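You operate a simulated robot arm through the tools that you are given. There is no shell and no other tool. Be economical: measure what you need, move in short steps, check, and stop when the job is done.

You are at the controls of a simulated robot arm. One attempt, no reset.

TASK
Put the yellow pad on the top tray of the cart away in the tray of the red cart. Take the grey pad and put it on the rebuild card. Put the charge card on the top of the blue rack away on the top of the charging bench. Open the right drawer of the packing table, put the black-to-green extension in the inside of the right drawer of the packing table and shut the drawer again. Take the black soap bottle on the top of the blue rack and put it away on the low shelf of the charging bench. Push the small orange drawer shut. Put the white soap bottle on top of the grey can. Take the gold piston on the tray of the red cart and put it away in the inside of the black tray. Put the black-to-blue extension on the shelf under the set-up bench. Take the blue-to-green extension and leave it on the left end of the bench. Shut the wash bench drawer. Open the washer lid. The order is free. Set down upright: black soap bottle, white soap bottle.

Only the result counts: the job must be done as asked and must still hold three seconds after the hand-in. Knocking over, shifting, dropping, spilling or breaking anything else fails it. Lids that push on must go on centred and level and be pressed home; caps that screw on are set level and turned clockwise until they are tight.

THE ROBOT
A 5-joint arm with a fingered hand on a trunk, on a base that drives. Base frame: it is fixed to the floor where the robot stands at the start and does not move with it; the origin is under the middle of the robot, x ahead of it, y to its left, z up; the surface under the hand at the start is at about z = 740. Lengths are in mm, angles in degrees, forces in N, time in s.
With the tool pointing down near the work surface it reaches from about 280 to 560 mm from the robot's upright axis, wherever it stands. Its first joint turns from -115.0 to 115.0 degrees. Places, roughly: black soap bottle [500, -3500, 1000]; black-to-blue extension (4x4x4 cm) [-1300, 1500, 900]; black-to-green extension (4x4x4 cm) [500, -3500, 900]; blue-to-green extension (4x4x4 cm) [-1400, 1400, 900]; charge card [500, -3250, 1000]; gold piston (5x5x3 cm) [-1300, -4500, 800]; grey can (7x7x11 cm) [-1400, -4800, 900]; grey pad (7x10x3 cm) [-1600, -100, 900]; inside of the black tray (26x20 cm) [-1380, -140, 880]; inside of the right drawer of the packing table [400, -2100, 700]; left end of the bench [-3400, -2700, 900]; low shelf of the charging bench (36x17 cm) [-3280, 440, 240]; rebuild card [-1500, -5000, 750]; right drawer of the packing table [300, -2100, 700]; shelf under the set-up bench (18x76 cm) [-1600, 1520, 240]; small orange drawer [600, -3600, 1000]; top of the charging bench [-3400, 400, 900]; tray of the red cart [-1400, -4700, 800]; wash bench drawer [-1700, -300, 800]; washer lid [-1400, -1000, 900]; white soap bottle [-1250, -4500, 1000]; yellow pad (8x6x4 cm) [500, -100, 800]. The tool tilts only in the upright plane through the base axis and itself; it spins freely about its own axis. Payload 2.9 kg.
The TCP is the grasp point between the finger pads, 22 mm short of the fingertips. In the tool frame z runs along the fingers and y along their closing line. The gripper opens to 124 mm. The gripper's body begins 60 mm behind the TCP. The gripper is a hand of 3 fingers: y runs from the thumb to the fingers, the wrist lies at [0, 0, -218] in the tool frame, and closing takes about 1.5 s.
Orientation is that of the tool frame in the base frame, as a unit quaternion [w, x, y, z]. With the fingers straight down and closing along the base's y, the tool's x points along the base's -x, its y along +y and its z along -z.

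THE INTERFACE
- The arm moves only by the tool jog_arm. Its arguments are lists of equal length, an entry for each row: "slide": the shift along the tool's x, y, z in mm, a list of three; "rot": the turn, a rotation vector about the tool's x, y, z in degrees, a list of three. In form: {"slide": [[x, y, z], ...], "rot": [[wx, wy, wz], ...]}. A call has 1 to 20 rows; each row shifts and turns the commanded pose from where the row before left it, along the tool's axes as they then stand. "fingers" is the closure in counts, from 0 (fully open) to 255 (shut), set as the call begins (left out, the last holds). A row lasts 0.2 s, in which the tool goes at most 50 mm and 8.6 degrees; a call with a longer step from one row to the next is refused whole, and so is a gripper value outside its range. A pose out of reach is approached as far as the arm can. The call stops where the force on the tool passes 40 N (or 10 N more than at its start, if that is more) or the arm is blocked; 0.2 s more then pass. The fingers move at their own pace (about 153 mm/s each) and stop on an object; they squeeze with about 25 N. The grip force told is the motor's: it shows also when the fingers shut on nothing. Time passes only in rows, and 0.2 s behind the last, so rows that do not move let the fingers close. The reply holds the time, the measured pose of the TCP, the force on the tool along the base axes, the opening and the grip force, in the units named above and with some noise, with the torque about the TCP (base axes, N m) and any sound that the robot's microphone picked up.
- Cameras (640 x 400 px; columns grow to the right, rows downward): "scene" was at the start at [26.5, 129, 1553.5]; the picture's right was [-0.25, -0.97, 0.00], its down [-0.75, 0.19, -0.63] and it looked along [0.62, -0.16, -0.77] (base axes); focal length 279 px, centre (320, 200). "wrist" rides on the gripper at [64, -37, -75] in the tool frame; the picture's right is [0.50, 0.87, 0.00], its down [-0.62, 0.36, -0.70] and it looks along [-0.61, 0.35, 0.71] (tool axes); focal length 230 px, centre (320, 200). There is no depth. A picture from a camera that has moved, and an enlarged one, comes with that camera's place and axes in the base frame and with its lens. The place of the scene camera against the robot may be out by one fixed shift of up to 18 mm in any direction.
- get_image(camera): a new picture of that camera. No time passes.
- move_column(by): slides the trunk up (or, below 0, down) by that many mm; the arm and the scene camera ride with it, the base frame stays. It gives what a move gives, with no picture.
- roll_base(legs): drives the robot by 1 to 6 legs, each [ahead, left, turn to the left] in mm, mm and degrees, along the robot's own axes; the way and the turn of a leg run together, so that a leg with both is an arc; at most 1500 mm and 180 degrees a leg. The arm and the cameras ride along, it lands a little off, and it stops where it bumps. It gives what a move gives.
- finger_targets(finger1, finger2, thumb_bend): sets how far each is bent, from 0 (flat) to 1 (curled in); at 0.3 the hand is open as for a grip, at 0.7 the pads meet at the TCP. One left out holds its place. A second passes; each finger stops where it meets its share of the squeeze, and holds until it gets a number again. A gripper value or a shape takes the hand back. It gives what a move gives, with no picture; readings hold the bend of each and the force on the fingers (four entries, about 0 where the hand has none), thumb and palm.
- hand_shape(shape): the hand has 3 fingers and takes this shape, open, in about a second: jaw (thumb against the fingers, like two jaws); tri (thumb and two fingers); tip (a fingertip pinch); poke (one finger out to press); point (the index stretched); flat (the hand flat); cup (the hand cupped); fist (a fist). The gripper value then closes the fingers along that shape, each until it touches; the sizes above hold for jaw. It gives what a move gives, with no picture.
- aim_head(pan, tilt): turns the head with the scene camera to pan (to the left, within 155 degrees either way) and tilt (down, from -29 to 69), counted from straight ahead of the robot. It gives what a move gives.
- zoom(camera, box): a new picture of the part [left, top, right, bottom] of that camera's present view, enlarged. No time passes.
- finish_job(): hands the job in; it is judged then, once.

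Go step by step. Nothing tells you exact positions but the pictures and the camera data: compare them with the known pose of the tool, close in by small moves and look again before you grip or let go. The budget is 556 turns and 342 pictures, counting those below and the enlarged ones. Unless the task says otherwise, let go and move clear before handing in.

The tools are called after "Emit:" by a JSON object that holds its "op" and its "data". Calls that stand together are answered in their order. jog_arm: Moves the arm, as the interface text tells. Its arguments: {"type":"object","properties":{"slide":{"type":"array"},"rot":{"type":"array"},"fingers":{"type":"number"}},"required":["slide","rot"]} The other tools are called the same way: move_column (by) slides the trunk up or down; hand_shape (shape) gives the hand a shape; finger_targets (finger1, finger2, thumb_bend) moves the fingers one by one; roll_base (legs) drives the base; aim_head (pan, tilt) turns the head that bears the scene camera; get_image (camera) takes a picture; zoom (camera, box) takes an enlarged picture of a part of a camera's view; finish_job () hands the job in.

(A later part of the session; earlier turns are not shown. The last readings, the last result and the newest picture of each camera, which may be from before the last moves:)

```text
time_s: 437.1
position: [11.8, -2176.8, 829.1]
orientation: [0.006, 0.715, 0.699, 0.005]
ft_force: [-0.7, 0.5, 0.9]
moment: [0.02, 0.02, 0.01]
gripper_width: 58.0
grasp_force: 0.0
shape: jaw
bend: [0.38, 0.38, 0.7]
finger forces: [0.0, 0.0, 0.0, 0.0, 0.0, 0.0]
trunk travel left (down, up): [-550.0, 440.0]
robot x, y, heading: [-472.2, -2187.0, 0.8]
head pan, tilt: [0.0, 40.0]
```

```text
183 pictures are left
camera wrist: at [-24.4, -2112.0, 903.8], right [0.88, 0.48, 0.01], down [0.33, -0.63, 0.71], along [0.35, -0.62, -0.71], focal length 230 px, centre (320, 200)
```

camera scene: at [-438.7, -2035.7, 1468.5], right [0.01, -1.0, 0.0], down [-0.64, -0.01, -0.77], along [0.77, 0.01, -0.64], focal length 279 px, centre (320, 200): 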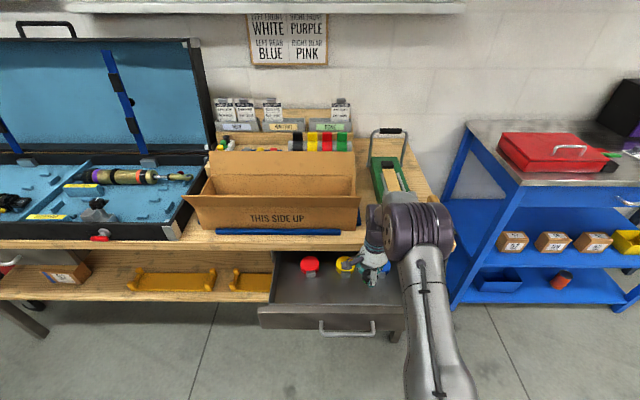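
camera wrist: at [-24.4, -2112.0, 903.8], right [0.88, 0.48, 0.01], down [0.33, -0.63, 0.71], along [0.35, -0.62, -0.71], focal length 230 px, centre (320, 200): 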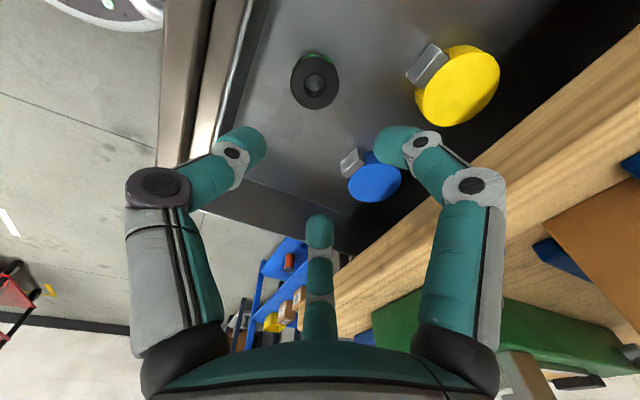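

The extension lies in the drawer. Now I'll bring the closed hand in front of the drawer and push it shut.

Emit:
{"op": "roll_base", "data": {"legs": [[-45, 0, 0]]}}

Emit:
{"op": "jog_arm", "data": {"slide": [[5, -40, 0], [10, -40, 0], [10, -40, 0], [10, -40, 0], [10, -28, 0], [0, 0, 40], [0, 0, 40], [0, 0, 35]], "rot": [[0, 0, 0], [0, 0, 0], [0, 0, 0], [0, 0, 0], [0, 0, 0], [0, 0, 0], [0, 0, 0], [0, 0, 0]], "fingers": 255}}

Emit:
{"op": "get_image", "data": {"camera": "wrist"}}

Emit:
{"op": "get_image", "data": {"camera": "scene"}}

```text
time_s: 438.1
position: [-33.6, -2175.1, 828.6]
orientation: [0.006, 0.716, 0.698, 0.006]
ft_force: [-1.0, -0.1, -0.3]
moment: [0.01, -0.05, 0.01]
gripper_width: 57.7
grasp_force: 0.1
shape: jaw
bend: [0.38, 0.38, 0.7]
finger forces: [0.1, 0.1, 0.0, 0.1, 0.1, 0.0]
trunk travel left (down, up): [-550.0, 440.0]
robot x, y, heading: [-520.4, -2184.3, 0.3]
head pan, tilt: [0.0, 40.0]
```

```text
time_s: 439.9
position: [-217.5, -2126.3, 709.4]
orientation: [0.004, 0.715, 0.699, 0.006]
ft_force: [-0.4, -1.0, -0.1]
moment: [-0.01, 0.0, 0.02]
gripper_width: 0.2
grasp_force: 25.0
shape: jaw
bend: [0.7, 0.7, 0.7]
finger forces: [0.0, 0.1, 0.0, 0.1, 0.0, 0.0]
trunk travel left (down, up): [-550.0, 440.0]
robot x, y, heading: [-522.6, -2184.7, 0.6]
head pan, tilt: [0.0, 40.0]
```

```text
182 pictures are left
camera wrist: at [-254.1, -2063.0, 784.8], right [0.88, 0.48, 0.01], down [0.33, -0.63, 0.7], along [0.35, -0.61, -0.71], focal length 230 px, centre (320, 200)
```

wrist: 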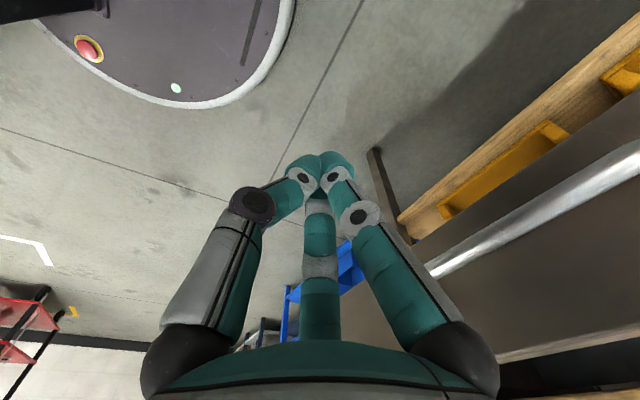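

```text
181 pictures are left
camera scene: at [-483.7, -2036.0, 1468.4], right [0.01, -1.0, 0.0], down [-0.64, -0.01, -0.77], along [0.77, 0.01, -0.64], focal length 279 px, centre (320, 200)
```

scene: 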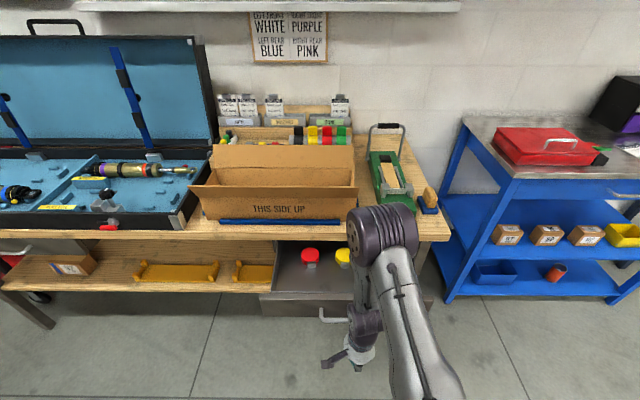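

Emit:
{"op": "jog_arm", "data": {"slide": [[0, 14, 0], [0, 14, 0], [0, 14, 0], [0, 14, 0], [0, 14, 0], [0, 14, 0], [0, 14, 0], [0, 14, 0], [0, 14, 0], [0, 14, 0], [0, 14, 0], [0, 14, 0], [0, 14, 0], [0, 14, 0], [0, 14, 0], [0, 10, 0], [0, 8, 0], [0, 8, 0]], "rot": [[0, 0, 0], [0, 0, 0], [0, 0, 0], [0, 0, 0], [0, 0, 0], [0, 0, 0], [0, 0, 0], [0, 0, 0], [0, 0, 0], [0, 0, 0], [0, 0, 0], [0, 0, 0], [0, 0, 0], [0, 0, 0], [0, 0, 0], [0, 0, 0], [0, 0, 0], [0, 0, 0]]}}

Emit:
{"op": "get_image", "data": {"camera": "scene"}}

```text
time_s: 443.6
position: [18.3, -2133.1, 714.4]
orientation: [0.005, 0.715, 0.699, 0.007]
ft_force: [0.0, -0.9, -0.2]
moment: [-0.03, 0.0, -0.02]
gripper_width: 0.2
grasp_force: 25.2
shape: jaw
bend: [0.7, 0.7, 0.7]
finger forces: [0.0, 0.0, 0.0, 0.1, 0.1, 0.0]
trunk travel left (down, up): [-550.0, 440.0]
robot x, y, heading: [-519.5, -2187.9, 1.0]
head pan, tilt: [0.0, 40.0]
```

```text
180 pictures are left
camera scene: at [-484.2, -2036.2, 1468.4], right [0.01, -1.0, 0.0], down [-0.64, -0.01, -0.77], along [0.77, 0.01, -0.64], focal length 279 px, centre (320, 200)
```

scene: 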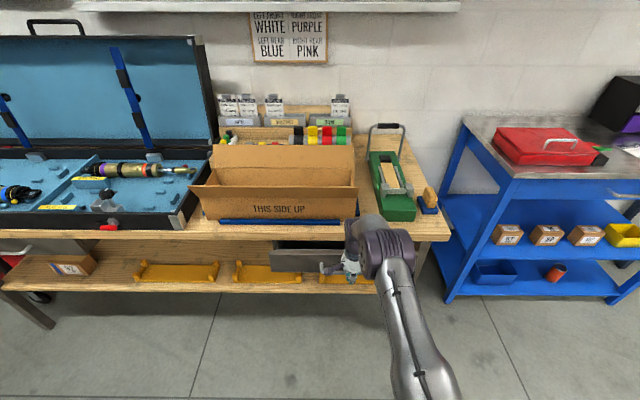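

Almost shut. I'll bring the base a little closer and finish the push.

Emit:
{"op": "jog_arm", "data": {"slide": [[0, -40, 0], [0, -40, 0]], "rot": [[0, 0, 0], [0, 0, 0]]}}

Emit:
{"op": "roll_base", "data": {"legs": [[75, 0, 0]]}}

Emit:
{"op": "jog_arm", "data": {"slide": [[0, 8, 0], [0, 6, 0], [0, 6, 0], [0, 6, 0], [0, 6, 0], [0, 6, 0], [0, 6, 0], [0, 6, 0], [0, 6, 0], [0, 6, 0], [0, 6, 0]], "rot": [[0, 0, 0], [0, 0, 0], [0, 0, 0], [0, 0, 0], [0, 0, 0], [0, 0, 0], [0, 0, 0], [0, 0, 0], [0, 0, 0], [0, 0, 0], [0, 0, 0]]}}

Emit:
{"op": "get_image", "data": {"camera": "scene"}}

```text
time_s: 444.2
position: [-60.3, -2130.0, 714.2]
orientation: [0.005, 0.715, 0.699, 0.006]
ft_force: [0.6, 0.4, -0.3]
moment: [0.01, -0.04, -0.02]
gripper_width: 0.2
grasp_force: 25.1
shape: jaw
bend: [0.7, 0.7, 0.7]
finger forces: [0.0, 0.0, 0.0, 0.0, 0.1, 0.0]
trunk travel left (down, up): [-550.0, 440.0]
robot x, y, heading: [-520.2, -2185.2, 0.8]
head pan, tilt: [0.0, 40.0]
```

```text
time_s: 445.3
position: [16.0, -2129.8, 713.1]
orientation: [0.004, 0.715, 0.7, 0.005]
ft_force: [-0.8, 0.2, 0.8]
moment: [0.01, -0.05, 0.0]
gripper_width: 0.0
grasp_force: 25.1
shape: jaw
bend: [0.7, 0.7, 0.7]
finger forces: [0.1, 0.0, 0.1, 0.1, 0.1, 0.0]
trunk travel left (down, up): [-550.0, 440.0]
robot x, y, heading: [-442.1, -2183.5, 0.6]
head pan, tilt: [0.0, 40.0]
```

```text
time_s: 447.7
position: [82.5, -2130.7, 715.1]
orientation: [0.005, 0.716, 0.698, 0.006]
ft_force: [-0.1, 0.3, 0.5]
moment: [-0.01, 0.01, 0.04]
gripper_width: 0.0
grasp_force: 25.0
shape: jaw
bend: [0.7, 0.7, 0.7]
finger forces: [0.0, 0.0, 0.0, 0.0, 0.0, 0.0]
trunk travel left (down, up): [-550.0, 440.0]
robot x, y, heading: [-449.7, -2187.2, 0.1]
head pan, tilt: [0.0, 40.0]
```

```text
179 pictures are left
camera scene: at [-409.0, -2035.4, 1468.4], right [0.01, -1.0, 0.0], down [-0.64, -0.01, -0.77], along [0.77, 0.01, -0.64], focal length 279 px, centre (320, 200)
```

scene: 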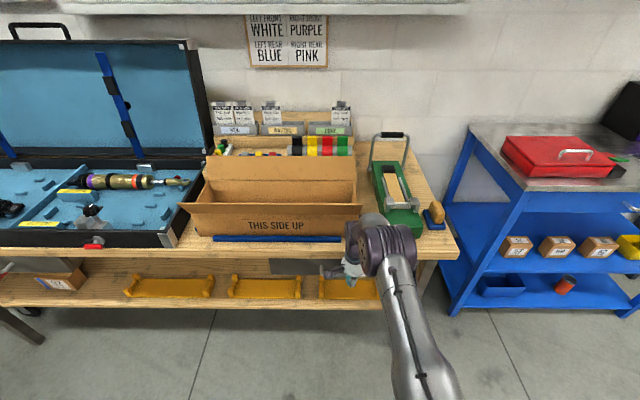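

Emit:
{"op": "jog_arm", "data": {"slide": [[0, 4, 0], [0, 4, 0], [0, 4, 0], [0, 4, 0], [0, 4, 0], [0, 4, 0]], "rot": [[0, 0, 0], [0, 0, 0], [0, 0, 0], [0, 0, 0], [0, 0, 0], [0, 0, 0]]}}

Emit:
{"op": "get_image", "data": {"camera": "wrist"}}

```text
time_s: 448.6
position: [86.6, -2131.4, 714.1]
orientation: [-0.001, 0.715, 0.699, -0.001]
ft_force: [-17.1, 0.5, 4.5]
moment: [0.0, -0.02, 0.11]
gripper_width: 0.0
grasp_force: 24.7
shape: jaw
bend: [0.7, 0.7, 0.7]
finger forces: [12.1, 5.4, 0.0, 0.1, 0.0, 0.3]
trunk travel left (down, up): [-550.0, 440.0]
robot x, y, heading: [-448.2, -2187.8, 0.8]
head pan, tilt: [0.0, 40.0]
stopped in row 4: the force on the tool passed its limit at 44 N (the readings are from after the stop); the commanded pose is now the measured one
```

```text
178 pictures are left
camera wrist: at [51.0, -2067.6, 789.0], right [0.88, 0.48, 0.0], down [0.35, -0.62, 0.7], along [0.34, -0.61, -0.71], focal length 230 px, centre (320, 200)
```

wrist: 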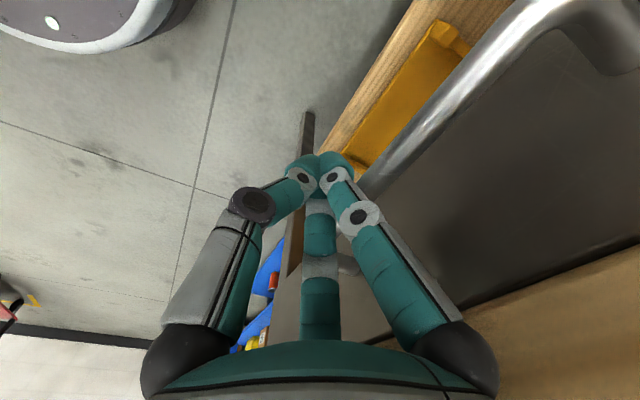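

The drawer is shut. Next I'll return to the blue rack to inspect the charge card closely.

Emit:
{"op": "jog_arm", "data": {"slide": [[0, -45, 0], [0, -45, -10], [0, 0, -45], [0, 0, -45], [0, 0, -45]], "rot": [[0, 0, 0], [0, 0, 0], [0, 0, 0], [0, 0, 0], [0, 0, 0]], "fingers": 0}}

Emit:
{"op": "move_column", "data": {"by": 160}}

Emit:
{"op": "roll_base", "data": {"legs": [[-60, 0, 0], [0, -1110, 0], [530, 0, 0]]}}

Emit:
{"op": "get_image", "data": {"camera": "wrist"}}

Emit:
{"op": "get_image", "data": {"camera": "scene"}}

```text
time_s: 449.8
position: [0.1, -2128.6, 858.8]
orientation: [0.0, 0.714, 0.7, 0.0]
ft_force: [-0.6, 0.4, -0.5]
moment: [-0.01, 0.04, 0.04]
gripper_width: 124.0
grasp_force: 0.1
shape: jaw
bend: [0.3, 0.3, 0.3]
finger forces: [0.0, 0.0, 0.1, 0.0, 0.0, 0.0]
trunk travel left (down, up): [-550.0, 440.0]
robot x, y, heading: [-444.4, -2180.8, 0.5]
head pan, tilt: [0.0, 40.0]
```

```text
time_s: 451.6
position: [-1.1, -2129.4, 1017.1]
orientation: [0.0, 0.715, 0.7, 0.0]
ft_force: [0.0, -0.3, -0.2]
moment: [-0.01, -0.01, -0.02]
gripper_width: 123.8
grasp_force: 0.1
shape: jaw
bend: [0.3, 0.3, 0.3]
finger forces: [0.0, 0.1, 0.0, 0.0, 0.0, 0.1]
trunk travel left (down, up): [-710.0, 280.0]
robot x, y, heading: [-445.6, -2184.5, 0.6]
head pan, tilt: [0.0, 40.0]
```

```text
time_s: 460.6
position: [481.3, -3249.1, 1017.0]
orientation: [-0.001, 0.715, 0.699, 0.001]
ft_force: [-0.2, 0.9, 0.1]
moment: [0.0, 0.03, -0.04]
gripper_width: 123.9
grasp_force: 0.1
shape: jaw
bend: [0.3, 0.3, 0.3]
finger forces: [0.0, 0.0, 0.0, 0.0, 0.1, 0.0]
trunk travel left (down, up): [-710.0, 280.0]
robot x, y, heading: [36.5, -3303.8, 0.7]
head pan, tilt: [0.0, 40.0]
```

```text
177 pictures are left
camera wrist: at [445.9, -3185.5, 1093.0], right [0.88, 0.48, 0.0], down [0.34, -0.63, 0.7], along [0.34, -0.62, -0.71], focal length 230 px, centre (320, 200)
```

wrist: 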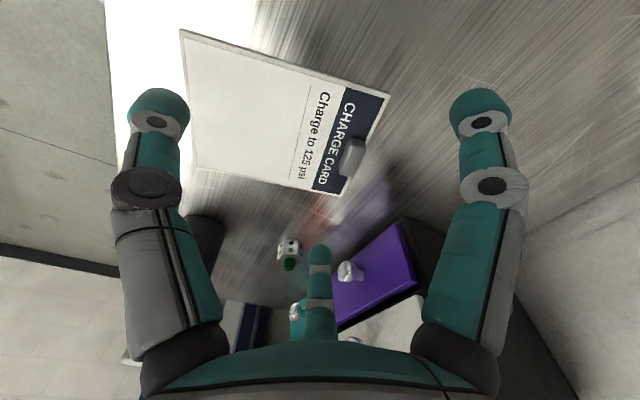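

```text
176 pictures are left
camera scene: at [71.6, -3154.6, 1628.4], right [0.01, -1.0, 0.0], down [-0.64, -0.01, -0.77], along [0.77, 0.01, -0.64], focal length 279 px, centre (320, 200)
```

scene: 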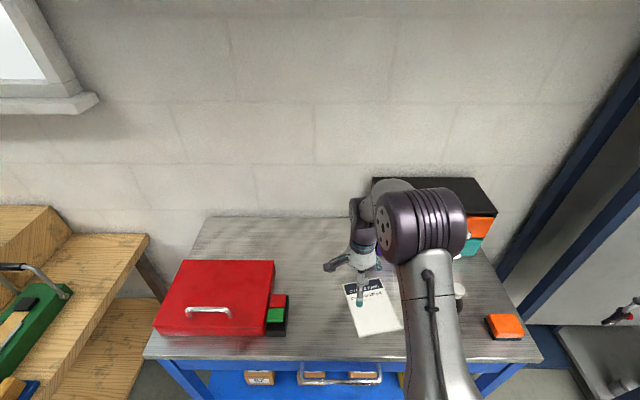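

Emit:
{"op": "zoom", "data": {"camera": "wrist", "box": [170, 20, 410, 220]}}

```text
2.00 times, centred on (290, 120) of wrist
camera zoom: at [445.9, -3185.5, 1093.0], right [0.88, 0.48, 0.0], down [0.34, -0.63, 0.7], along [0.34, -0.62, -0.71], focal length 460 px, centre (380, 360)
```

zoom: 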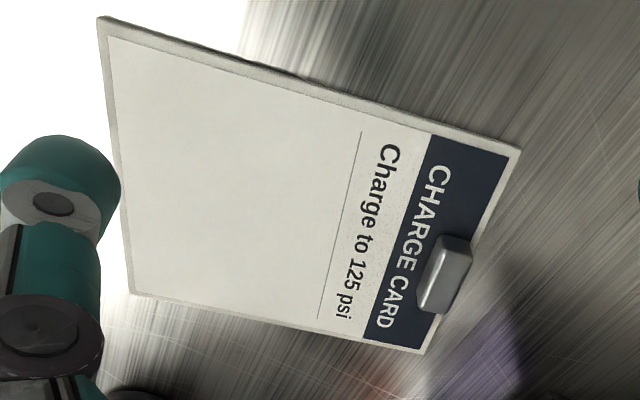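

The card has a small metal clip block at its far end, centre about (534, -3281), which I can pinch. I'll rotate 14° to match the card and move over it.

Emit:
{"op": "jog_arm", "data": {"slide": [[-16, 26, 0], [-16, 26, 0], [0, 0, 25], [0, 0, 25]], "rot": [[0, 0, 0], [0, 0, 0], [0, 0, -7], [0, 0, -7]], "fingers": 80}}

Emit:
{"op": "get_image", "data": {"camera": "wrist"}}

```text
time_s: 461.6
position: [532.6, -3280.8, 968.6]
orientation: [0.0, 0.623, 0.782, -0.001]
ft_force: [-0.3, -0.5, 0.1]
moment: [0.0, 0.0, 0.0]
gripper_width: 85.4
grasp_force: 0.0
shape: jaw
bend: [0.29, 0.29, 0.73]
finger forces: [0.0, 0.0, 0.0, 0.0, 0.0, 0.0]
trunk travel left (down, up): [-710.0, 280.0]
robot x, y, heading: [38.9, -3304.8, 0.7]
head pan, tilt: [0.0, 40.0]
```

```text
174 pictures are left
camera wrist: at [483.1, -3228.6, 1043.0], right [0.73, 0.68, 0.0], down [0.48, -0.52, 0.7], along [0.48, -0.51, -0.71], focal length 230 px, centre (320, 200)
```

wrist: 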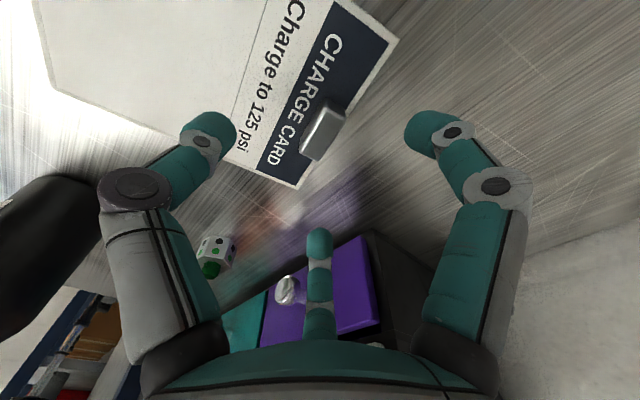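

Aligned with the clip. I'll lower until the fingertips are just above the card and pinch the clip.

Emit:
{"op": "jog_arm", "data": {"slide": [[5, 1, 20], [0, 0, 12], [0, 0, 8]], "rot": [[0, 0, 0], [0, 0, 0], [0, 0, 0]], "fingers": 140}}

Emit:
{"op": "get_image", "data": {"camera": "wrist"}}

```text
time_s: 462.4
position: [530.6, -3276.2, 927.9]
orientation: [0.001, 0.625, 0.781, -0.001]
ft_force: [0.3, 0.7, -1.1]
moment: [-0.02, -0.01, -0.01]
gripper_width: 56.4
grasp_force: 0.0
shape: jaw
bend: [0.39, 0.39, 0.7]
finger forces: [0.0, 0.0, 0.1, 0.1, 0.1, 0.0]
trunk travel left (down, up): [-710.0, 280.0]
robot x, y, heading: [34.8, -3300.2, 0.3]
head pan, tilt: [0.0, 40.0]
```

```text
173 pictures are left
camera wrist: at [482.1, -3224.1, 1003.0], right [0.73, 0.68, 0.0], down [0.48, -0.52, 0.7], along [0.48, -0.52, -0.71], focal length 230 px, centre (320, 200)
```

wrist: 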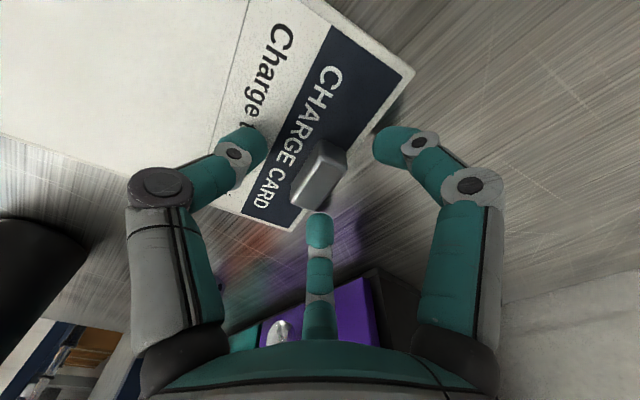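

Emit:
{"op": "jog_arm", "data": {"slide": [[0, 0, 3], [0, 0, 0], [0, 0, 0], [0, 0, 0], [0, 0, 0], [0, 0, 0], [0, 0, 0]], "rot": [[0, 0, 0], [0, 0, 0], [0, 0, 0], [0, 0, 0], [0, 0, 0], [0, 0, 0], [0, 0, 0]], "fingers": 255}}

Emit:
{"op": "get_image", "data": {"camera": "wrist"}}

```text
time_s: 464.0
position: [530.7, -3276.3, 927.2]
orientation: [0.001, 0.624, 0.781, 0.002]
ft_force: [12.0, 0.1, 31.2]
moment: [-0.09, 0.18, 0.02]
gripper_width: 22.3
grasp_force: 24.7
shape: jaw
bend: [0.77, 0.77, 0.7]
finger forces: [23.9, 24.1, 0.1, 0.1, 58.0, 0.0]
trunk travel left (down, up): [-710.0, 280.0]
robot x, y, heading: [34.9, -3304.3, 0.5]
head pan, tilt: [0.0, 40.0]
```

```text
172 pictures are left
camera wrist: at [481.4, -3224.2, 1001.2], right [0.73, 0.68, 0.0], down [0.48, -0.52, 0.7], along [0.48, -0.52, -0.71], focal length 230 px, centre (320, 200)
```

wrist: 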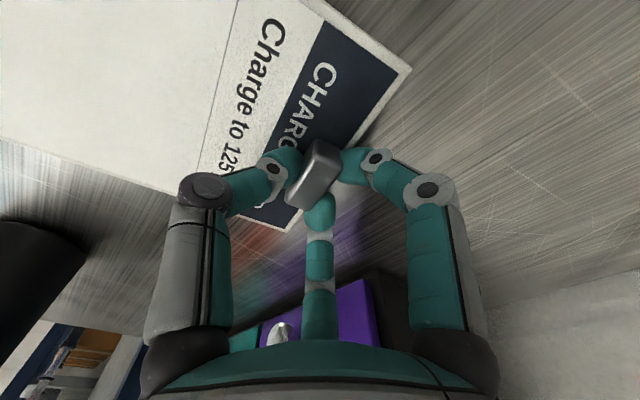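

The clip is held. I'll lift and see whether the card comes along.

Emit:
{"op": "jog_arm", "data": {"slide": [[0, 0, -10], [0, 0, -15], [0, 0, -25], [0, 0, -30], [0, 0, -30]], "rot": [[0, 0, 0], [0, 0, 0], [0, 0, 0], [0, 0, 0], [0, 0, 0]]}}

Emit:
{"op": "get_image", "data": {"camera": "wrist"}}

Emit:
{"op": "get_image", "data": {"camera": "scene"}}

```text
time_s: 465.2
position: [532.0, -3278.2, 1035.4]
orientation: [0.0, 0.625, 0.781, 0.0]
ft_force: [0.0, 0.1, -0.6]
moment: [0.04, -0.06, 0.01]
gripper_width: 17.7
grasp_force: 24.9
shape: jaw
bend: [0.79, 0.79, 0.7]
finger forces: [19.2, 19.3, 0.0, 0.1, 31.8, 0.1]
trunk travel left (down, up): [-710.0, 280.0]
robot x, y, heading: [33.0, -3302.3, 0.9]
head pan, tilt: [0.0, 40.0]
```

```text
171 pictures are left
camera wrist: at [481.8, -3224.5, 1110.1], right [0.73, 0.68, 0.0], down [0.48, -0.52, 0.7], along [0.48, -0.52, -0.71], focal length 230 px, centre (320, 200)
```

wrist: 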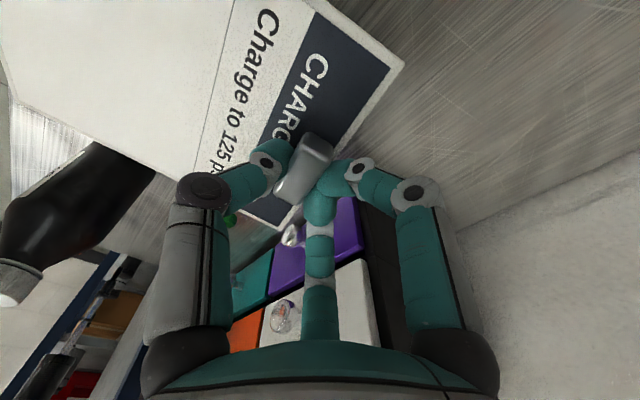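

```text
170 pictures are left
camera scene: at [70.7, -3154.7, 1628.4], right [0.01, -1.0, 0.0], down [-0.64, -0.01, -0.77], along [0.77, 0.01, -0.64], focal length 279 px, centre (320, 200)
```

scene: 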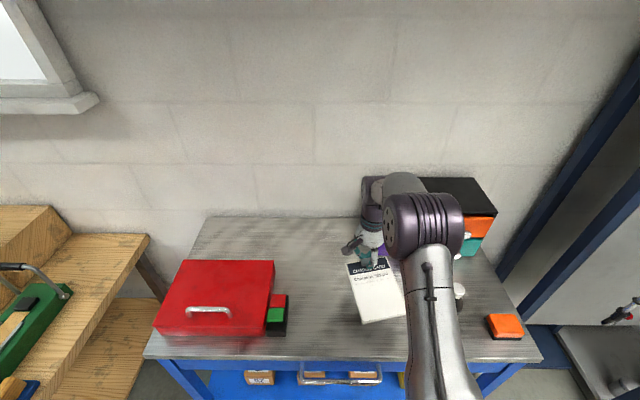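

The card is held level. I'll drive it, backing along the south aisle and then up the main aisle, to the charging bench.

Emit:
{"op": "roll_base", "data": {"legs": [[-1200, 0, 0], [-1230, 0, 0], [0, 1500, 0], [0, 1500, 0], [0, 700, 0]]}}

Emit:
{"op": "get_image", "data": {"camera": "wrist"}}

Emit:
{"op": "aim_head", "data": {"pan": 150, "tilt": 30}}

Emit:
{"op": "get_image", "data": {"camera": "scene"}}

```text
time_s: 494.6
position: [-1930.2, 424.1, 1034.2]
orientation: [0.0, 0.622, 0.783, 0.0]
ft_force: [0.4, -0.2, -0.5]
moment: [0.04, -0.05, -0.01]
gripper_width: 17.9
grasp_force: 24.7
shape: jaw
bend: [0.79, 0.79, 0.7]
finger forces: [19.3, 19.4, 0.0, 0.1, 31.8, 0.0]
trunk travel left (down, up): [-710.0, 280.0]
robot x, y, heading: [-2426.8, 400.5, 0.8]
head pan, tilt: [0.0, 40.0]
```

```text
169 pictures are left
camera wrist: at [-1980.1, 477.2, 1109.8], right [0.73, 0.68, 0.0], down [0.49, -0.52, 0.7], along [0.48, -0.51, -0.71], focal length 230 px, centre (320, 200)
```

wrist: 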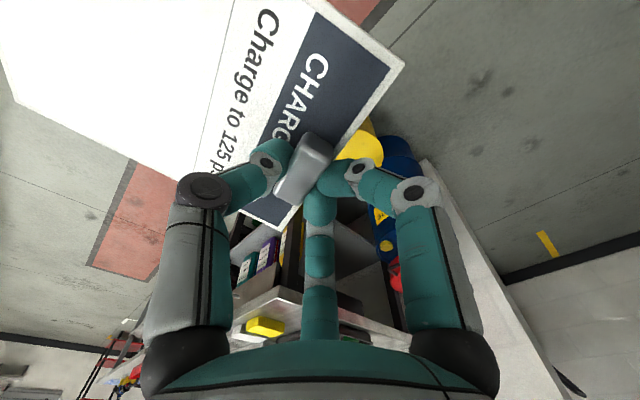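

```text
time_s: 497.0
position: [-1929.7, 423.8, 1035.1]
orientation: [0.0, 0.623, 0.782, 0.0]
ft_force: [0.4, -0.4, -0.5]
moment: [0.03, -0.06, 0.0]
gripper_width: 18.0
grasp_force: 24.5
shape: jaw
bend: [0.79, 0.79, 0.7]
finger forces: [19.3, 19.4, 0.1, 0.0, 31.8, 0.0]
trunk travel left (down, up): [-710.0, 280.0]
robot x, y, heading: [-2425.6, 395.5, 1.2]
head pan, tilt: [150.0, 30.0]
```

```text
168 pictures are left
camera scene: at [-2555.4, 587.7, 1643.8], right [0.49, 0.87, 0.0], down [0.44, -0.24, -0.87], along [-0.76, 0.42, -0.5], focal length 279 px, centre (320, 200)
```

scene: 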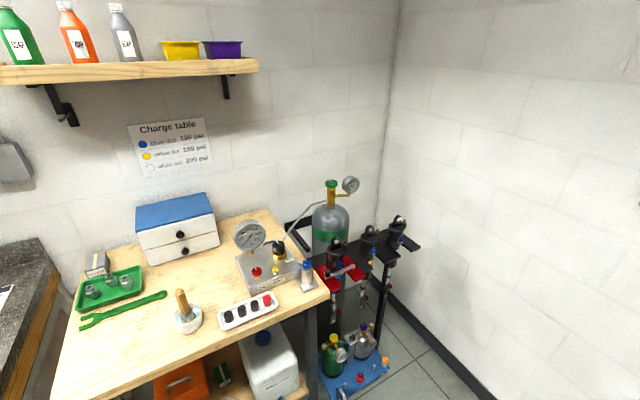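

I see the charging bench; its front-left area around (-3260, 330) is free. I'll turn around to face it and square up the card.

Emit:
{"op": "roll_base", "data": {"legs": [[0, 0, 179]]}}

Emit:
{"op": "jog_arm", "data": {"slide": [[0, 0, 0], [0, 0, 0]], "rot": [[0, 0, 6], [0, 0, 6]]}}

Emit:
{"op": "aim_head", "data": {"pan": 0, "tilt": 35}}

Emit:
{"op": "get_image", "data": {"camera": "scene"}}

```text
time_s: 504.7
position: [-2923.7, 380.2, 1033.9]
orientation: [-0.001, 0.776, -0.63, 0.0]
ft_force: [-0.1, 0.6, -1.1]
moment: [0.01, 0.02, 0.0]
gripper_width: 17.7
grasp_force: 24.8
shape: jaw
bend: [0.79, 0.79, 0.7]
finger forces: [17.4, 17.4, 0.0, 0.0, 27.6, 0.1]
trunk travel left (down, up): [-710.0, 280.0]
robot x, y, heading: [-2425.6, 396.4, 179.8]
head pan, tilt: [150.0, 30.0]
```

```text
time_s: 505.3
position: [-2923.2, 379.6, 1033.6]
orientation: [0.001, -0.705, 0.709, 0.0]
ft_force: [0.3, -0.2, -1.7]
moment: [-0.02, 0.04, 0.01]
gripper_width: 17.8
grasp_force: 25.2
shape: jaw
bend: [0.79, 0.79, 0.7]
finger forces: [17.4, 17.5, 0.0, 0.1, 27.5, 0.1]
trunk travel left (down, up): [-710.0, 280.0]
robot x, y, heading: [-2425.8, 395.6, 179.6]
head pan, tilt: [150.0, 30.0]
```

```text
time_s: 507.6
position: [-2924.2, 380.8, 1035.1]
orientation: [0.0, -0.706, 0.708, 0.0]
ft_force: [-1.2, 0.1, -0.3]
moment: [0.0, 0.06, -0.04]
gripper_width: 17.8
grasp_force: 24.7
shape: jaw
bend: [0.79, 0.79, 0.7]
finger forces: [17.6, 17.5, 0.0, 0.0, 27.5, 0.1]
trunk travel left (down, up): [-710.0, 280.0]
robot x, y, heading: [-2429.5, 396.3, 179.6]
head pan, tilt: [0.0, 35.0]
```

```text
167 pictures are left
camera scene: at [-2443.6, 254.9, 1636.0], right [0.01, 1.0, 0.0], down [0.57, 0.0, -0.82], along [-0.82, 0.0, -0.57], focal length 279 px, centre (320, 200)
```

scene: 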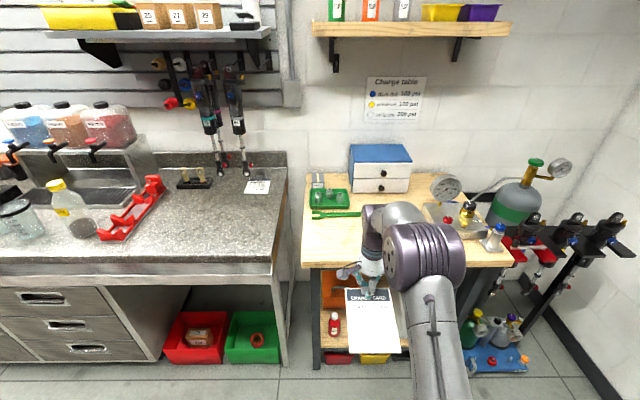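

I'll shift slightly and roll in over the bench.

Emit:
{"op": "roll_base", "data": {"legs": [[0, 45, 0], [400, 0, 0]]}}

Emit:
{"op": "get_image", "data": {"camera": "wrist"}}

Emit:
{"op": "aim_head", "data": {"pan": 0, "tilt": 50}}

Emit:
{"op": "get_image", "data": {"camera": "scene"}}

```text
time_s: 510.6
position: [-3325.6, 336.2, 1035.6]
orientation: [0.001, -0.705, 0.709, 0.0]
ft_force: [0.0, -0.2, -1.0]
moment: [-0.05, 0.07, 0.02]
gripper_width: 17.8
grasp_force: 25.2
shape: jaw
bend: [0.79, 0.79, 0.7]
finger forces: [17.6, 17.7, 0.0, 0.0, 27.6, 0.1]
trunk travel left (down, up): [-710.0, 280.0]
robot x, y, heading: [-2826.6, 357.7, 179.6]
head pan, tilt: [0.0, 35.0]
```

```text
166 pictures are left
camera wrist: at [-3289.0, 272.0, 1109.6], right [-0.87, -0.5, 0.0], down [-0.35, 0.62, 0.7], along [-0.35, 0.61, -0.71], focal length 230 px, centre (320, 200)
```

wrist: 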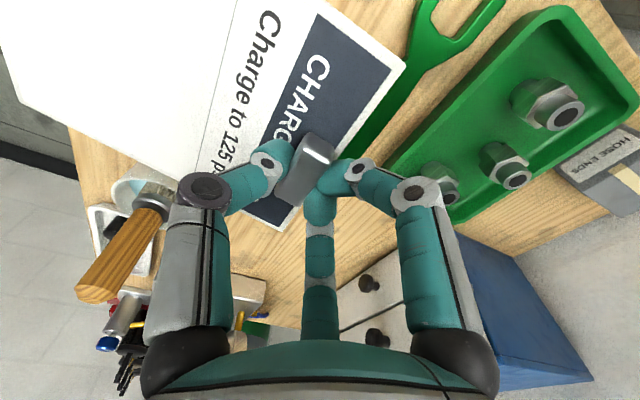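

```text
time_s: 511.4
position: [-3326.0, 337.4, 1034.1]
orientation: [0.001, -0.706, 0.708, 0.0]
ft_force: [0.4, -0.2, -1.5]
moment: [-0.04, 0.04, -0.03]
gripper_width: 18.0
grasp_force: 25.7
shape: jaw
bend: [0.79, 0.79, 0.7]
finger forces: [17.6, 17.7, 0.0, 0.0, 27.5, 0.1]
trunk travel left (down, up): [-710.0, 280.0]
robot x, y, heading: [-2827.8, 358.6, 179.9]
head pan, tilt: [0.0, 50.0]
```

```text
165 pictures are left
camera scene: at [-2833.7, 212.1, 1614.3], right [0.01, 1.0, 0.0], down [0.77, -0.01, -0.64], along [-0.64, 0.0, -0.77], focal length 279 px, centre (320, 200)
```

scene: 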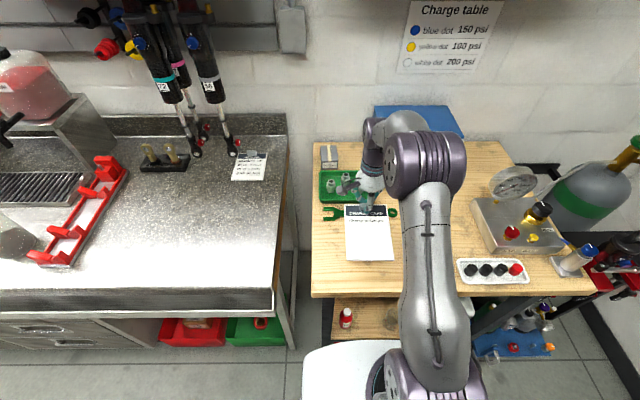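

To keep the opening fingers clear of the green wrench, I'll move the card 35 mm back toward me, then lower it.

Emit:
{"op": "jog_arm", "data": {"slide": [[0, -35, 0], [0, 0, 30], [0, 0, 30], [0, 0, 20]], "rot": [[0, 0, 0], [0, 0, 0], [0, 0, 0], [0, 0, 0]]}}

Emit:
{"op": "get_image", "data": {"camera": "scene"}}

Emit:
{"op": "get_image", "data": {"camera": "wrist"}}

```text
time_s: 512.4
position: [-3291.5, 337.6, 953.8]
orientation: [0.0, -0.705, 0.709, 0.0]
ft_force: [0.1, -0.7, -0.6]
moment: [-0.01, 0.02, -0.01]
gripper_width: 17.9
grasp_force: 25.1
shape: jaw
bend: [0.79, 0.79, 0.7]
finger forces: [21.6, 20.6, 0.1, 0.0, 27.5, 0.0]
trunk travel left (down, up): [-710.0, 280.0]
robot x, y, heading: [-2827.4, 355.7, 179.6]
head pan, tilt: [0.0, 50.0]
```

```text
164 pictures are left
camera scene: at [-2834.5, 212.0, 1614.3], right [0.01, 1.0, 0.0], down [0.77, -0.01, -0.64], along [-0.64, 0.0, -0.77], focal length 279 px, centre (320, 200)
```

scene: 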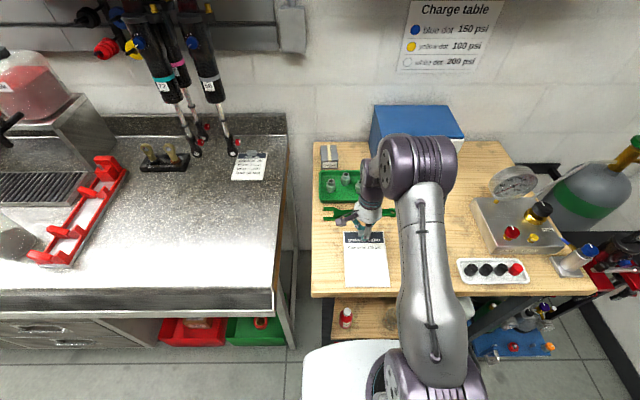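

```text
163 pictures are left
camera wrist: at [-3254.5, 272.1, 1029.2], right [-0.87, -0.5, 0.0], down [-0.35, 0.62, 0.7], along [-0.35, 0.61, -0.71], focal length 230 px, centre (320, 200)
```

wrist: 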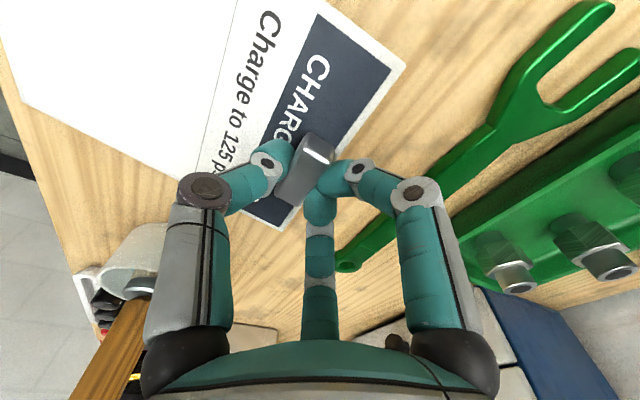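

Emit:
{"op": "jog_arm", "data": {"slide": [[0, 0, 12], [0, 0, 6], [0, 0, 4], [0, 0, 4], [0, 0, 3], [0, 0, 3], [0, 0, 3], [0, 0, 3], [0, 0, 3], [0, 0, 3], [0, 0, 3]], "rot": [[0, 0, 0], [0, 0, 0], [0, 0, 0], [0, 0, 0], [0, 0, 0], [0, 0, 0], [0, 0, 0], [0, 0, 0], [0, 0, 0], [0, 0, 0], [0, 0, 0]]}}

```text
time_s: 513.8
position: [-3291.7, 337.0, 927.2]
orientation: [-0.004, -0.705, 0.709, 0.003]
ft_force: [2.7, -0.1, 22.2]
moment: [-0.03, -0.74, 0.02]
gripper_width: 20.5
grasp_force: 24.8
shape: jaw
bend: [0.79, 0.79, 0.7]
finger forces: [21.0, 21.3, 0.0, 0.0, 53.8, 0.0]
trunk travel left (down, up): [-710.0, 280.0]
robot x, y, heading: [-2829.0, 352.2, 179.4]
head pan, tilt: [0.0, 50.0]
stopped in row 7: the force on the tool passed its limit at 44 N (the readings are from after the stop); the commanded pose is now the measured one
```

Emit:
{"op": "jog_arm", "data": {"slide": [[0, 0, -2], [0, 0, 0]], "rot": [[0, 0, 0], [0, 0, 0]]}}

Emit:
{"op": "jog_arm", "data": {"slide": [[0, 0, 0], [0, 0, 0], [0, 0, 0], [0, 0, -5], [0, 0, -15], [0, 0, -30], [0, 0, -40], [0, 0, -40]], "rot": [[0, 0, 0], [0, 0, 0], [0, 0, 0], [0, 0, 0], [0, 0, 0], [0, 0, 0], [0, 0, 0], [0, 0, 0]], "fingers": 150}}

Emit:
{"op": "get_image", "data": {"camera": "wrist"}}

Emit:
{"op": "get_image", "data": {"camera": "scene"}}

```text
time_s: 514.4
position: [-3291.6, 337.4, 927.3]
orientation: [-0.003, -0.706, 0.708, 0.003]
ft_force: [3.9, -0.4, 9.1]
moment: [-0.03, -0.45, 0.02]
gripper_width: 20.6
grasp_force: 25.4
shape: jaw
bend: [0.79, 0.79, 0.7]
finger forces: [19.4, 20.1, 0.1, 0.0, 42.1, 0.0]
trunk travel left (down, up): [-710.0, 280.0]
robot x, y, heading: [-2825.2, 356.4, 179.6]
head pan, tilt: [0.0, 50.0]
```

```text
time_s: 516.2
position: [-3289.1, 338.0, 1057.0]
orientation: [-0.002, -0.706, 0.709, 0.003]
ft_force: [0.5, -0.6, 0.6]
moment: [0.02, 0.01, 0.0]
gripper_width: 50.8
grasp_force: 0.0
shape: jaw
bend: [0.77, 0.77, 0.7]
finger forces: [0.0, 0.0, 0.0, 0.1, 0.0, 0.0]
trunk travel left (down, up): [-710.0, 280.0]
robot x, y, heading: [-2828.4, 351.6, 179.8]
head pan, tilt: [0.0, 50.0]
```

```text
162 pictures are left
camera wrist: at [-3252.6, 272.1, 1132.3], right [-0.87, -0.5, 0.01], down [-0.35, 0.62, 0.7], along [-0.35, 0.61, -0.71], focal length 230 px, centre (320, 200)
```

wrist: 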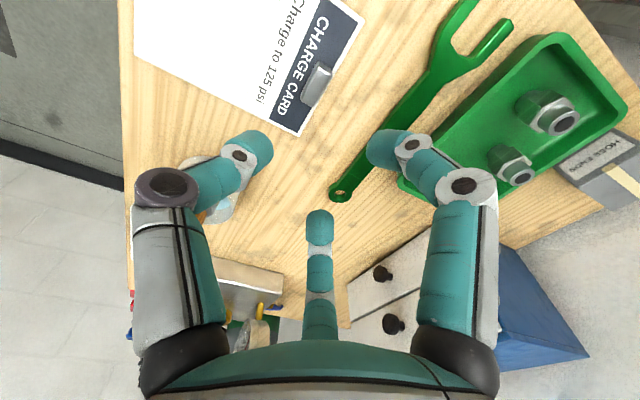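

```text
161 pictures are left
camera scene: at [-2833.0, 212.1, 1614.2], right [0.01, 1.0, 0.0], down [0.77, -0.01, -0.64], along [-0.64, 0.0, -0.77], focal length 279 px, centre (320, 200)
```

scene: 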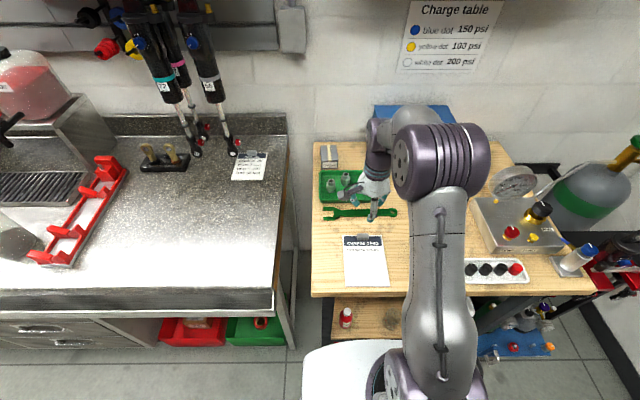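

The charge card lies on the bench top. Before fetching the bottle, I'll back off and look at the low shelf.

Emit:
{"op": "roll_base", "data": {"legs": [[-450, 0, 0]]}}

Emit:
{"op": "move_column", "data": {"by": -450}}

Emit:
{"op": "aim_head", "data": {"pan": 5, "tilt": 35}}

Emit:
{"op": "get_image", "data": {"camera": "scene"}}

```text
time_s: 518.9
position: [-2842.8, 335.3, 1057.2]
orientation: [-0.002, -0.705, 0.71, 0.002]
ft_force: [0.5, -0.2, -1.7]
moment: [0.0, -0.01, 0.0]
gripper_width: 51.1
grasp_force: 0.1
shape: jaw
bend: [0.77, 0.77, 0.7]
finger forces: [0.0, 0.1, 0.1, 0.0, 0.0, 0.0]
trunk travel left (down, up): [-710.0, 280.0]
robot x, y, heading: [-2380.9, 352.8, 179.6]
head pan, tilt: [0.0, 50.0]
```

```text
refused: -450 is not a number from -400 to 400
```

```text
time_s: 519.7
position: [-2843.3, 335.2, 1057.4]
orientation: [-0.003, -0.704, 0.71, 0.003]
ft_force: [-0.3, -0.5, -0.5]
moment: [-0.01, -0.03, 0.01]
gripper_width: 50.8
grasp_force: 0.0
shape: jaw
bend: [0.77, 0.77, 0.7]
finger forces: [0.0, 0.0, 0.0, 0.0, 0.0, 0.0]
trunk travel left (down, up): [-710.0, 280.0]
robot x, y, heading: [-2377.3, 352.5, 179.2]
head pan, tilt: [5.0, 35.0]
```

```text
160 pictures are left
camera scene: at [-2397.6, 201.1, 1635.9], right [-0.08, 1.0, 0.0], down [0.57, 0.04, -0.82], along [-0.82, -0.06, -0.57], focal length 279 px, centre (320, 200)
```

scene: 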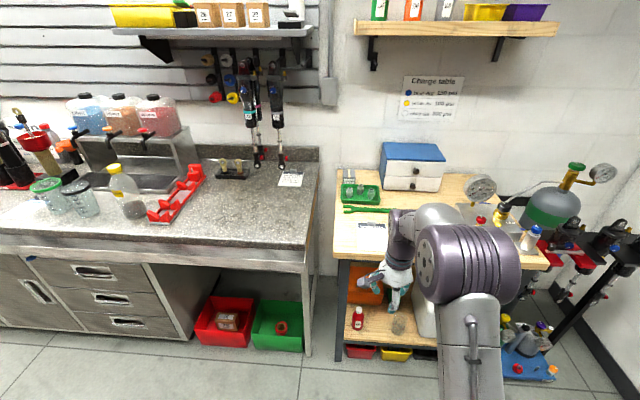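

Emit:
{"op": "move_column", "data": {"by": -400}}

Emit:
{"op": "aim_head", "data": {"pan": 5, "tilt": 25}}

Emit:
{"op": "get_image", "data": {"camera": "scene"}}

Emit:
{"op": "zoom", "data": {"camera": "scene", "box": [300, 200, 560, 380]}}

```text
time_s: 523.5
position: [-2842.4, 335.0, 656.1]
orientation: [-0.003, -0.705, 0.71, 0.002]
ft_force: [0.2, 0.0, 0.1]
moment: [-0.03, 0.04, -0.01]
gripper_width: 50.8
grasp_force: 0.1
shape: jaw
bend: [0.77, 0.77, 0.7]
finger forces: [0.0, 0.0, 0.0, 0.0, 0.1, 0.0]
trunk travel left (down, up): [-310.0, 680.0]
robot x, y, heading: [-2380.5, 352.4, 179.4]
head pan, tilt: [5.0, 35.0]
```

```text
time_s: 524.3
position: [-2843.8, 333.7, 655.6]
orientation: [-0.002, -0.705, 0.71, 0.002]
ft_force: [0.2, 0.0, 0.1]
moment: [0.02, -0.02, 0.01]
gripper_width: 50.8
grasp_force: 0.0
shape: jaw
bend: [0.77, 0.77, 0.7]
finger forces: [0.0, 0.0, 0.0, 0.0, 0.0, 0.0]
trunk travel left (down, up): [-310.0, 680.0]
robot x, y, heading: [-2380.6, 349.3, 179.5]
head pan, tilt: [5.0, 25.0]
```

```text
159 pictures are left
camera scene: at [-2401.4, 200.8, 1251.7], right [-0.08, 1.0, 0.0], down [0.42, 0.03, -0.91], along [-0.9, -0.07, -0.42], focal length 279 px, centre (320, 200)
```

scene: 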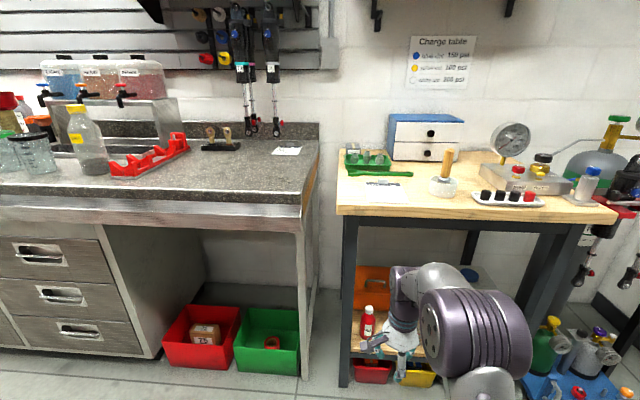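

```text
2.22 times, centred on (430, 290) of scene
camera zoom: at [-2401.4, 200.8, 1251.7], right [-0.08, 1.0, 0.0], down [0.42, 0.03, -0.91], along [-0.9, -0.07, -0.42], focal length 620 px, centre (76, 0)
```

zoom: 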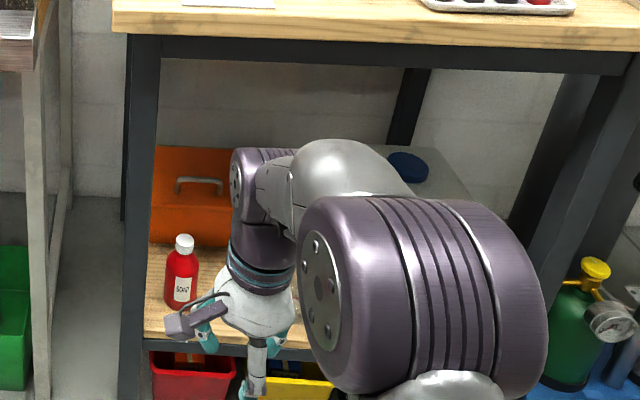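

Emit:
{"op": "roll_base", "data": {"legs": [[0, -280, 0]]}}

Emit:
{"op": "zoom", "data": {"camera": "scene", "box": [160, 180, 480, 400]}}

```text
time_s: 526.2
position: [-2842.0, 617.1, 656.8]
orientation: [-0.002, -0.705, 0.709, 0.002]
ft_force: [-0.5, 0.3, 0.0]
moment: [-0.03, -0.02, -0.01]
gripper_width: 50.9
grasp_force: 0.0
shape: jaw
bend: [0.77, 0.77, 0.7]
finger forces: [0.1, 0.0, 0.1, 0.0, 0.0, 0.0]
trunk travel left (down, up): [-310.0, 680.0]
robot x, y, heading: [-2379.8, 635.0, 179.7]
head pan, tilt: [5.0, 25.0]
```

```text
1.82 times, centred on (320, 290) of scene
camera zoom: at [-2399.0, 482.4, 1251.8], right [-0.08, 1.0, 0.0], down [0.42, 0.03, -0.91], along [-0.9, -0.07, -0.42], focal length 507 px, centre (320, 36)
```

zoom: 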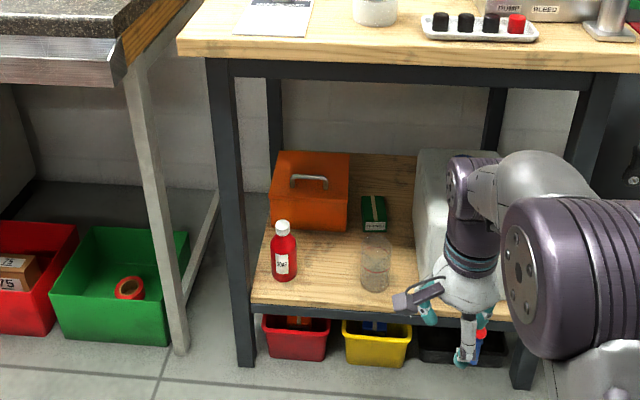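

The low shelf has a free spot between the red bottle and the beaker, at about (-3270, 438). I'll raise the trunk, turn, and drive back for the black soap bottle.

Emit:
{"op": "move_column", "data": {"by": 400}}

Emit:
{"op": "roll_base", "data": {"legs": [[0, 0, 180], [0, -1500, 0], [0, -1500, 0], [0, -1080, 0], [1100, 0, 0], [1050, 0, 0]]}}

Emit:
{"op": "aim_head", "data": {"pan": 0, "tilt": 40}}

Emit:
{"op": "get_image", "data": {"camera": "scene"}}

```text
time_s: 530.0
position: [-2840.0, 615.0, 1057.5]
orientation: [-0.002, -0.706, 0.708, 0.003]
ft_force: [-0.7, 0.2, 0.6]
moment: [0.0, 0.02, -0.01]
gripper_width: 50.8
grasp_force: 0.1
shape: jaw
bend: [0.77, 0.77, 0.7]
finger forces: [0.0, 0.0, 0.0, 0.1, 0.0, 0.0]
trunk travel left (down, up): [-710.0, 280.0]
robot x, y, heading: [-2375.1, 634.3, 179.6]
head pan, tilt: [5.0, 25.0]
```

```text
time_s: 567.0
position: [129.4, -3464.5, 1056.4]
orientation: [0.003, 0.72, 0.694, 0.002]
ft_force: [0.2, -0.4, -0.3]
moment: [0.0, 0.01, 0.04]
gripper_width: 50.9
grasp_force: 0.1
shape: jaw
bend: [0.77, 0.77, 0.7]
finger forces: [0.0, 0.1, 0.0, 0.1, 0.1, 0.0]
trunk travel left (down, up): [-710.0, 280.0]
robot x, y, heading: [-333.8, -3467.1, -2.0]
head pan, tilt: [5.0, 25.0]
```

```text
time_s: 567.8
position: [128.9, -3464.2, 1055.0]
orientation: [0.003, 0.72, 0.694, 0.002]
ft_force: [0.4, -0.1, -0.4]
moment: [0.0, 0.0, 0.02]
gripper_width: 50.7
grasp_force: 0.1
shape: jaw
bend: [0.77, 0.77, 0.7]
finger forces: [0.1, 0.1, 0.0, 0.0, 0.0, 0.1]
trunk travel left (down, up): [-710.0, 280.0]
robot x, y, heading: [-330.3, -3468.5, -2.4]
head pan, tilt: [0.0, 40.0]
```

```text
156 pictures are left
camera scene: at [-290.4, -3318.5, 1628.5], right [-0.04, -1.0, 0.0], down [-0.64, 0.03, -0.77], along [0.77, -0.03, -0.64], focal length 279 px, centre (320, 200)
```

scene: 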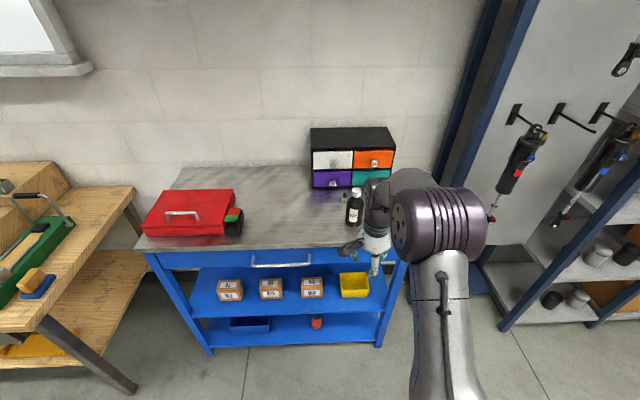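

Emit:
{"op": "jog_arm", "data": {"slide": [[0, -25, -25], [0, -25, -25], [0, 0, -20]], "rot": [[0, 0, 0], [0, 0, 0], [0, 0, 0]], "fingers": 0}}

Emit:
{"op": "roll_base", "data": {"legs": [[0, 0, 2.2], [350, 0, 0]]}}

Emit:
{"op": "get_image", "data": {"camera": "wrist"}}

```text
time_s: 568.6
position: [79.6, -3461.9, 1125.0]
orientation: [0.003, 0.72, 0.694, 0.002]
ft_force: [0.7, -0.4, -0.4]
moment: [-0.02, 0.01, 0.01]
gripper_width: 124.0
grasp_force: 0.0
shape: jaw
bend: [0.3, 0.3, 0.3]
finger forces: [0.0, 0.0, 0.0, 0.1, 0.1, 0.0]
trunk travel left (down, up): [-710.0, 280.0]
robot x, y, heading: [-335.3, -3464.0, -2.4]
head pan, tilt: [0.0, 40.0]
```

```text
time_s: 571.2
position: [427.6, -3445.8, 1124.4]
orientation: [0.002, 0.707, 0.707, 0.002]
ft_force: [-0.6, 0.1, 0.3]
moment: [-0.04, 0.05, -0.01]
gripper_width: 123.8
grasp_force: 0.0
shape: jaw
bend: [0.3, 0.3, 0.3]
finger forces: [0.1, 0.0, 0.0, 0.0, 0.1, 0.0]
trunk travel left (down, up): [-710.0, 280.0]
robot x, y, heading: [18.2, -3465.9, -0.2]
head pan, tilt: [0.0, 40.0]
```

```text
155 pictures are left
camera wrist: at [389.9, -3383.7, 1200.3], right [0.87, 0.5, 0.01], down [0.35, -0.62, 0.7], along [0.36, -0.61, -0.71], focal length 230 px, centre (320, 200)
```

wrist: 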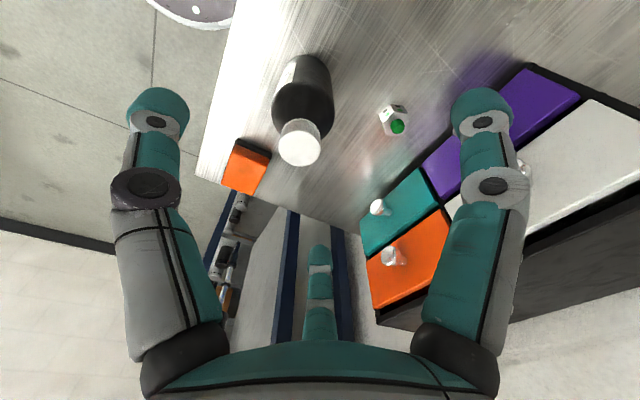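

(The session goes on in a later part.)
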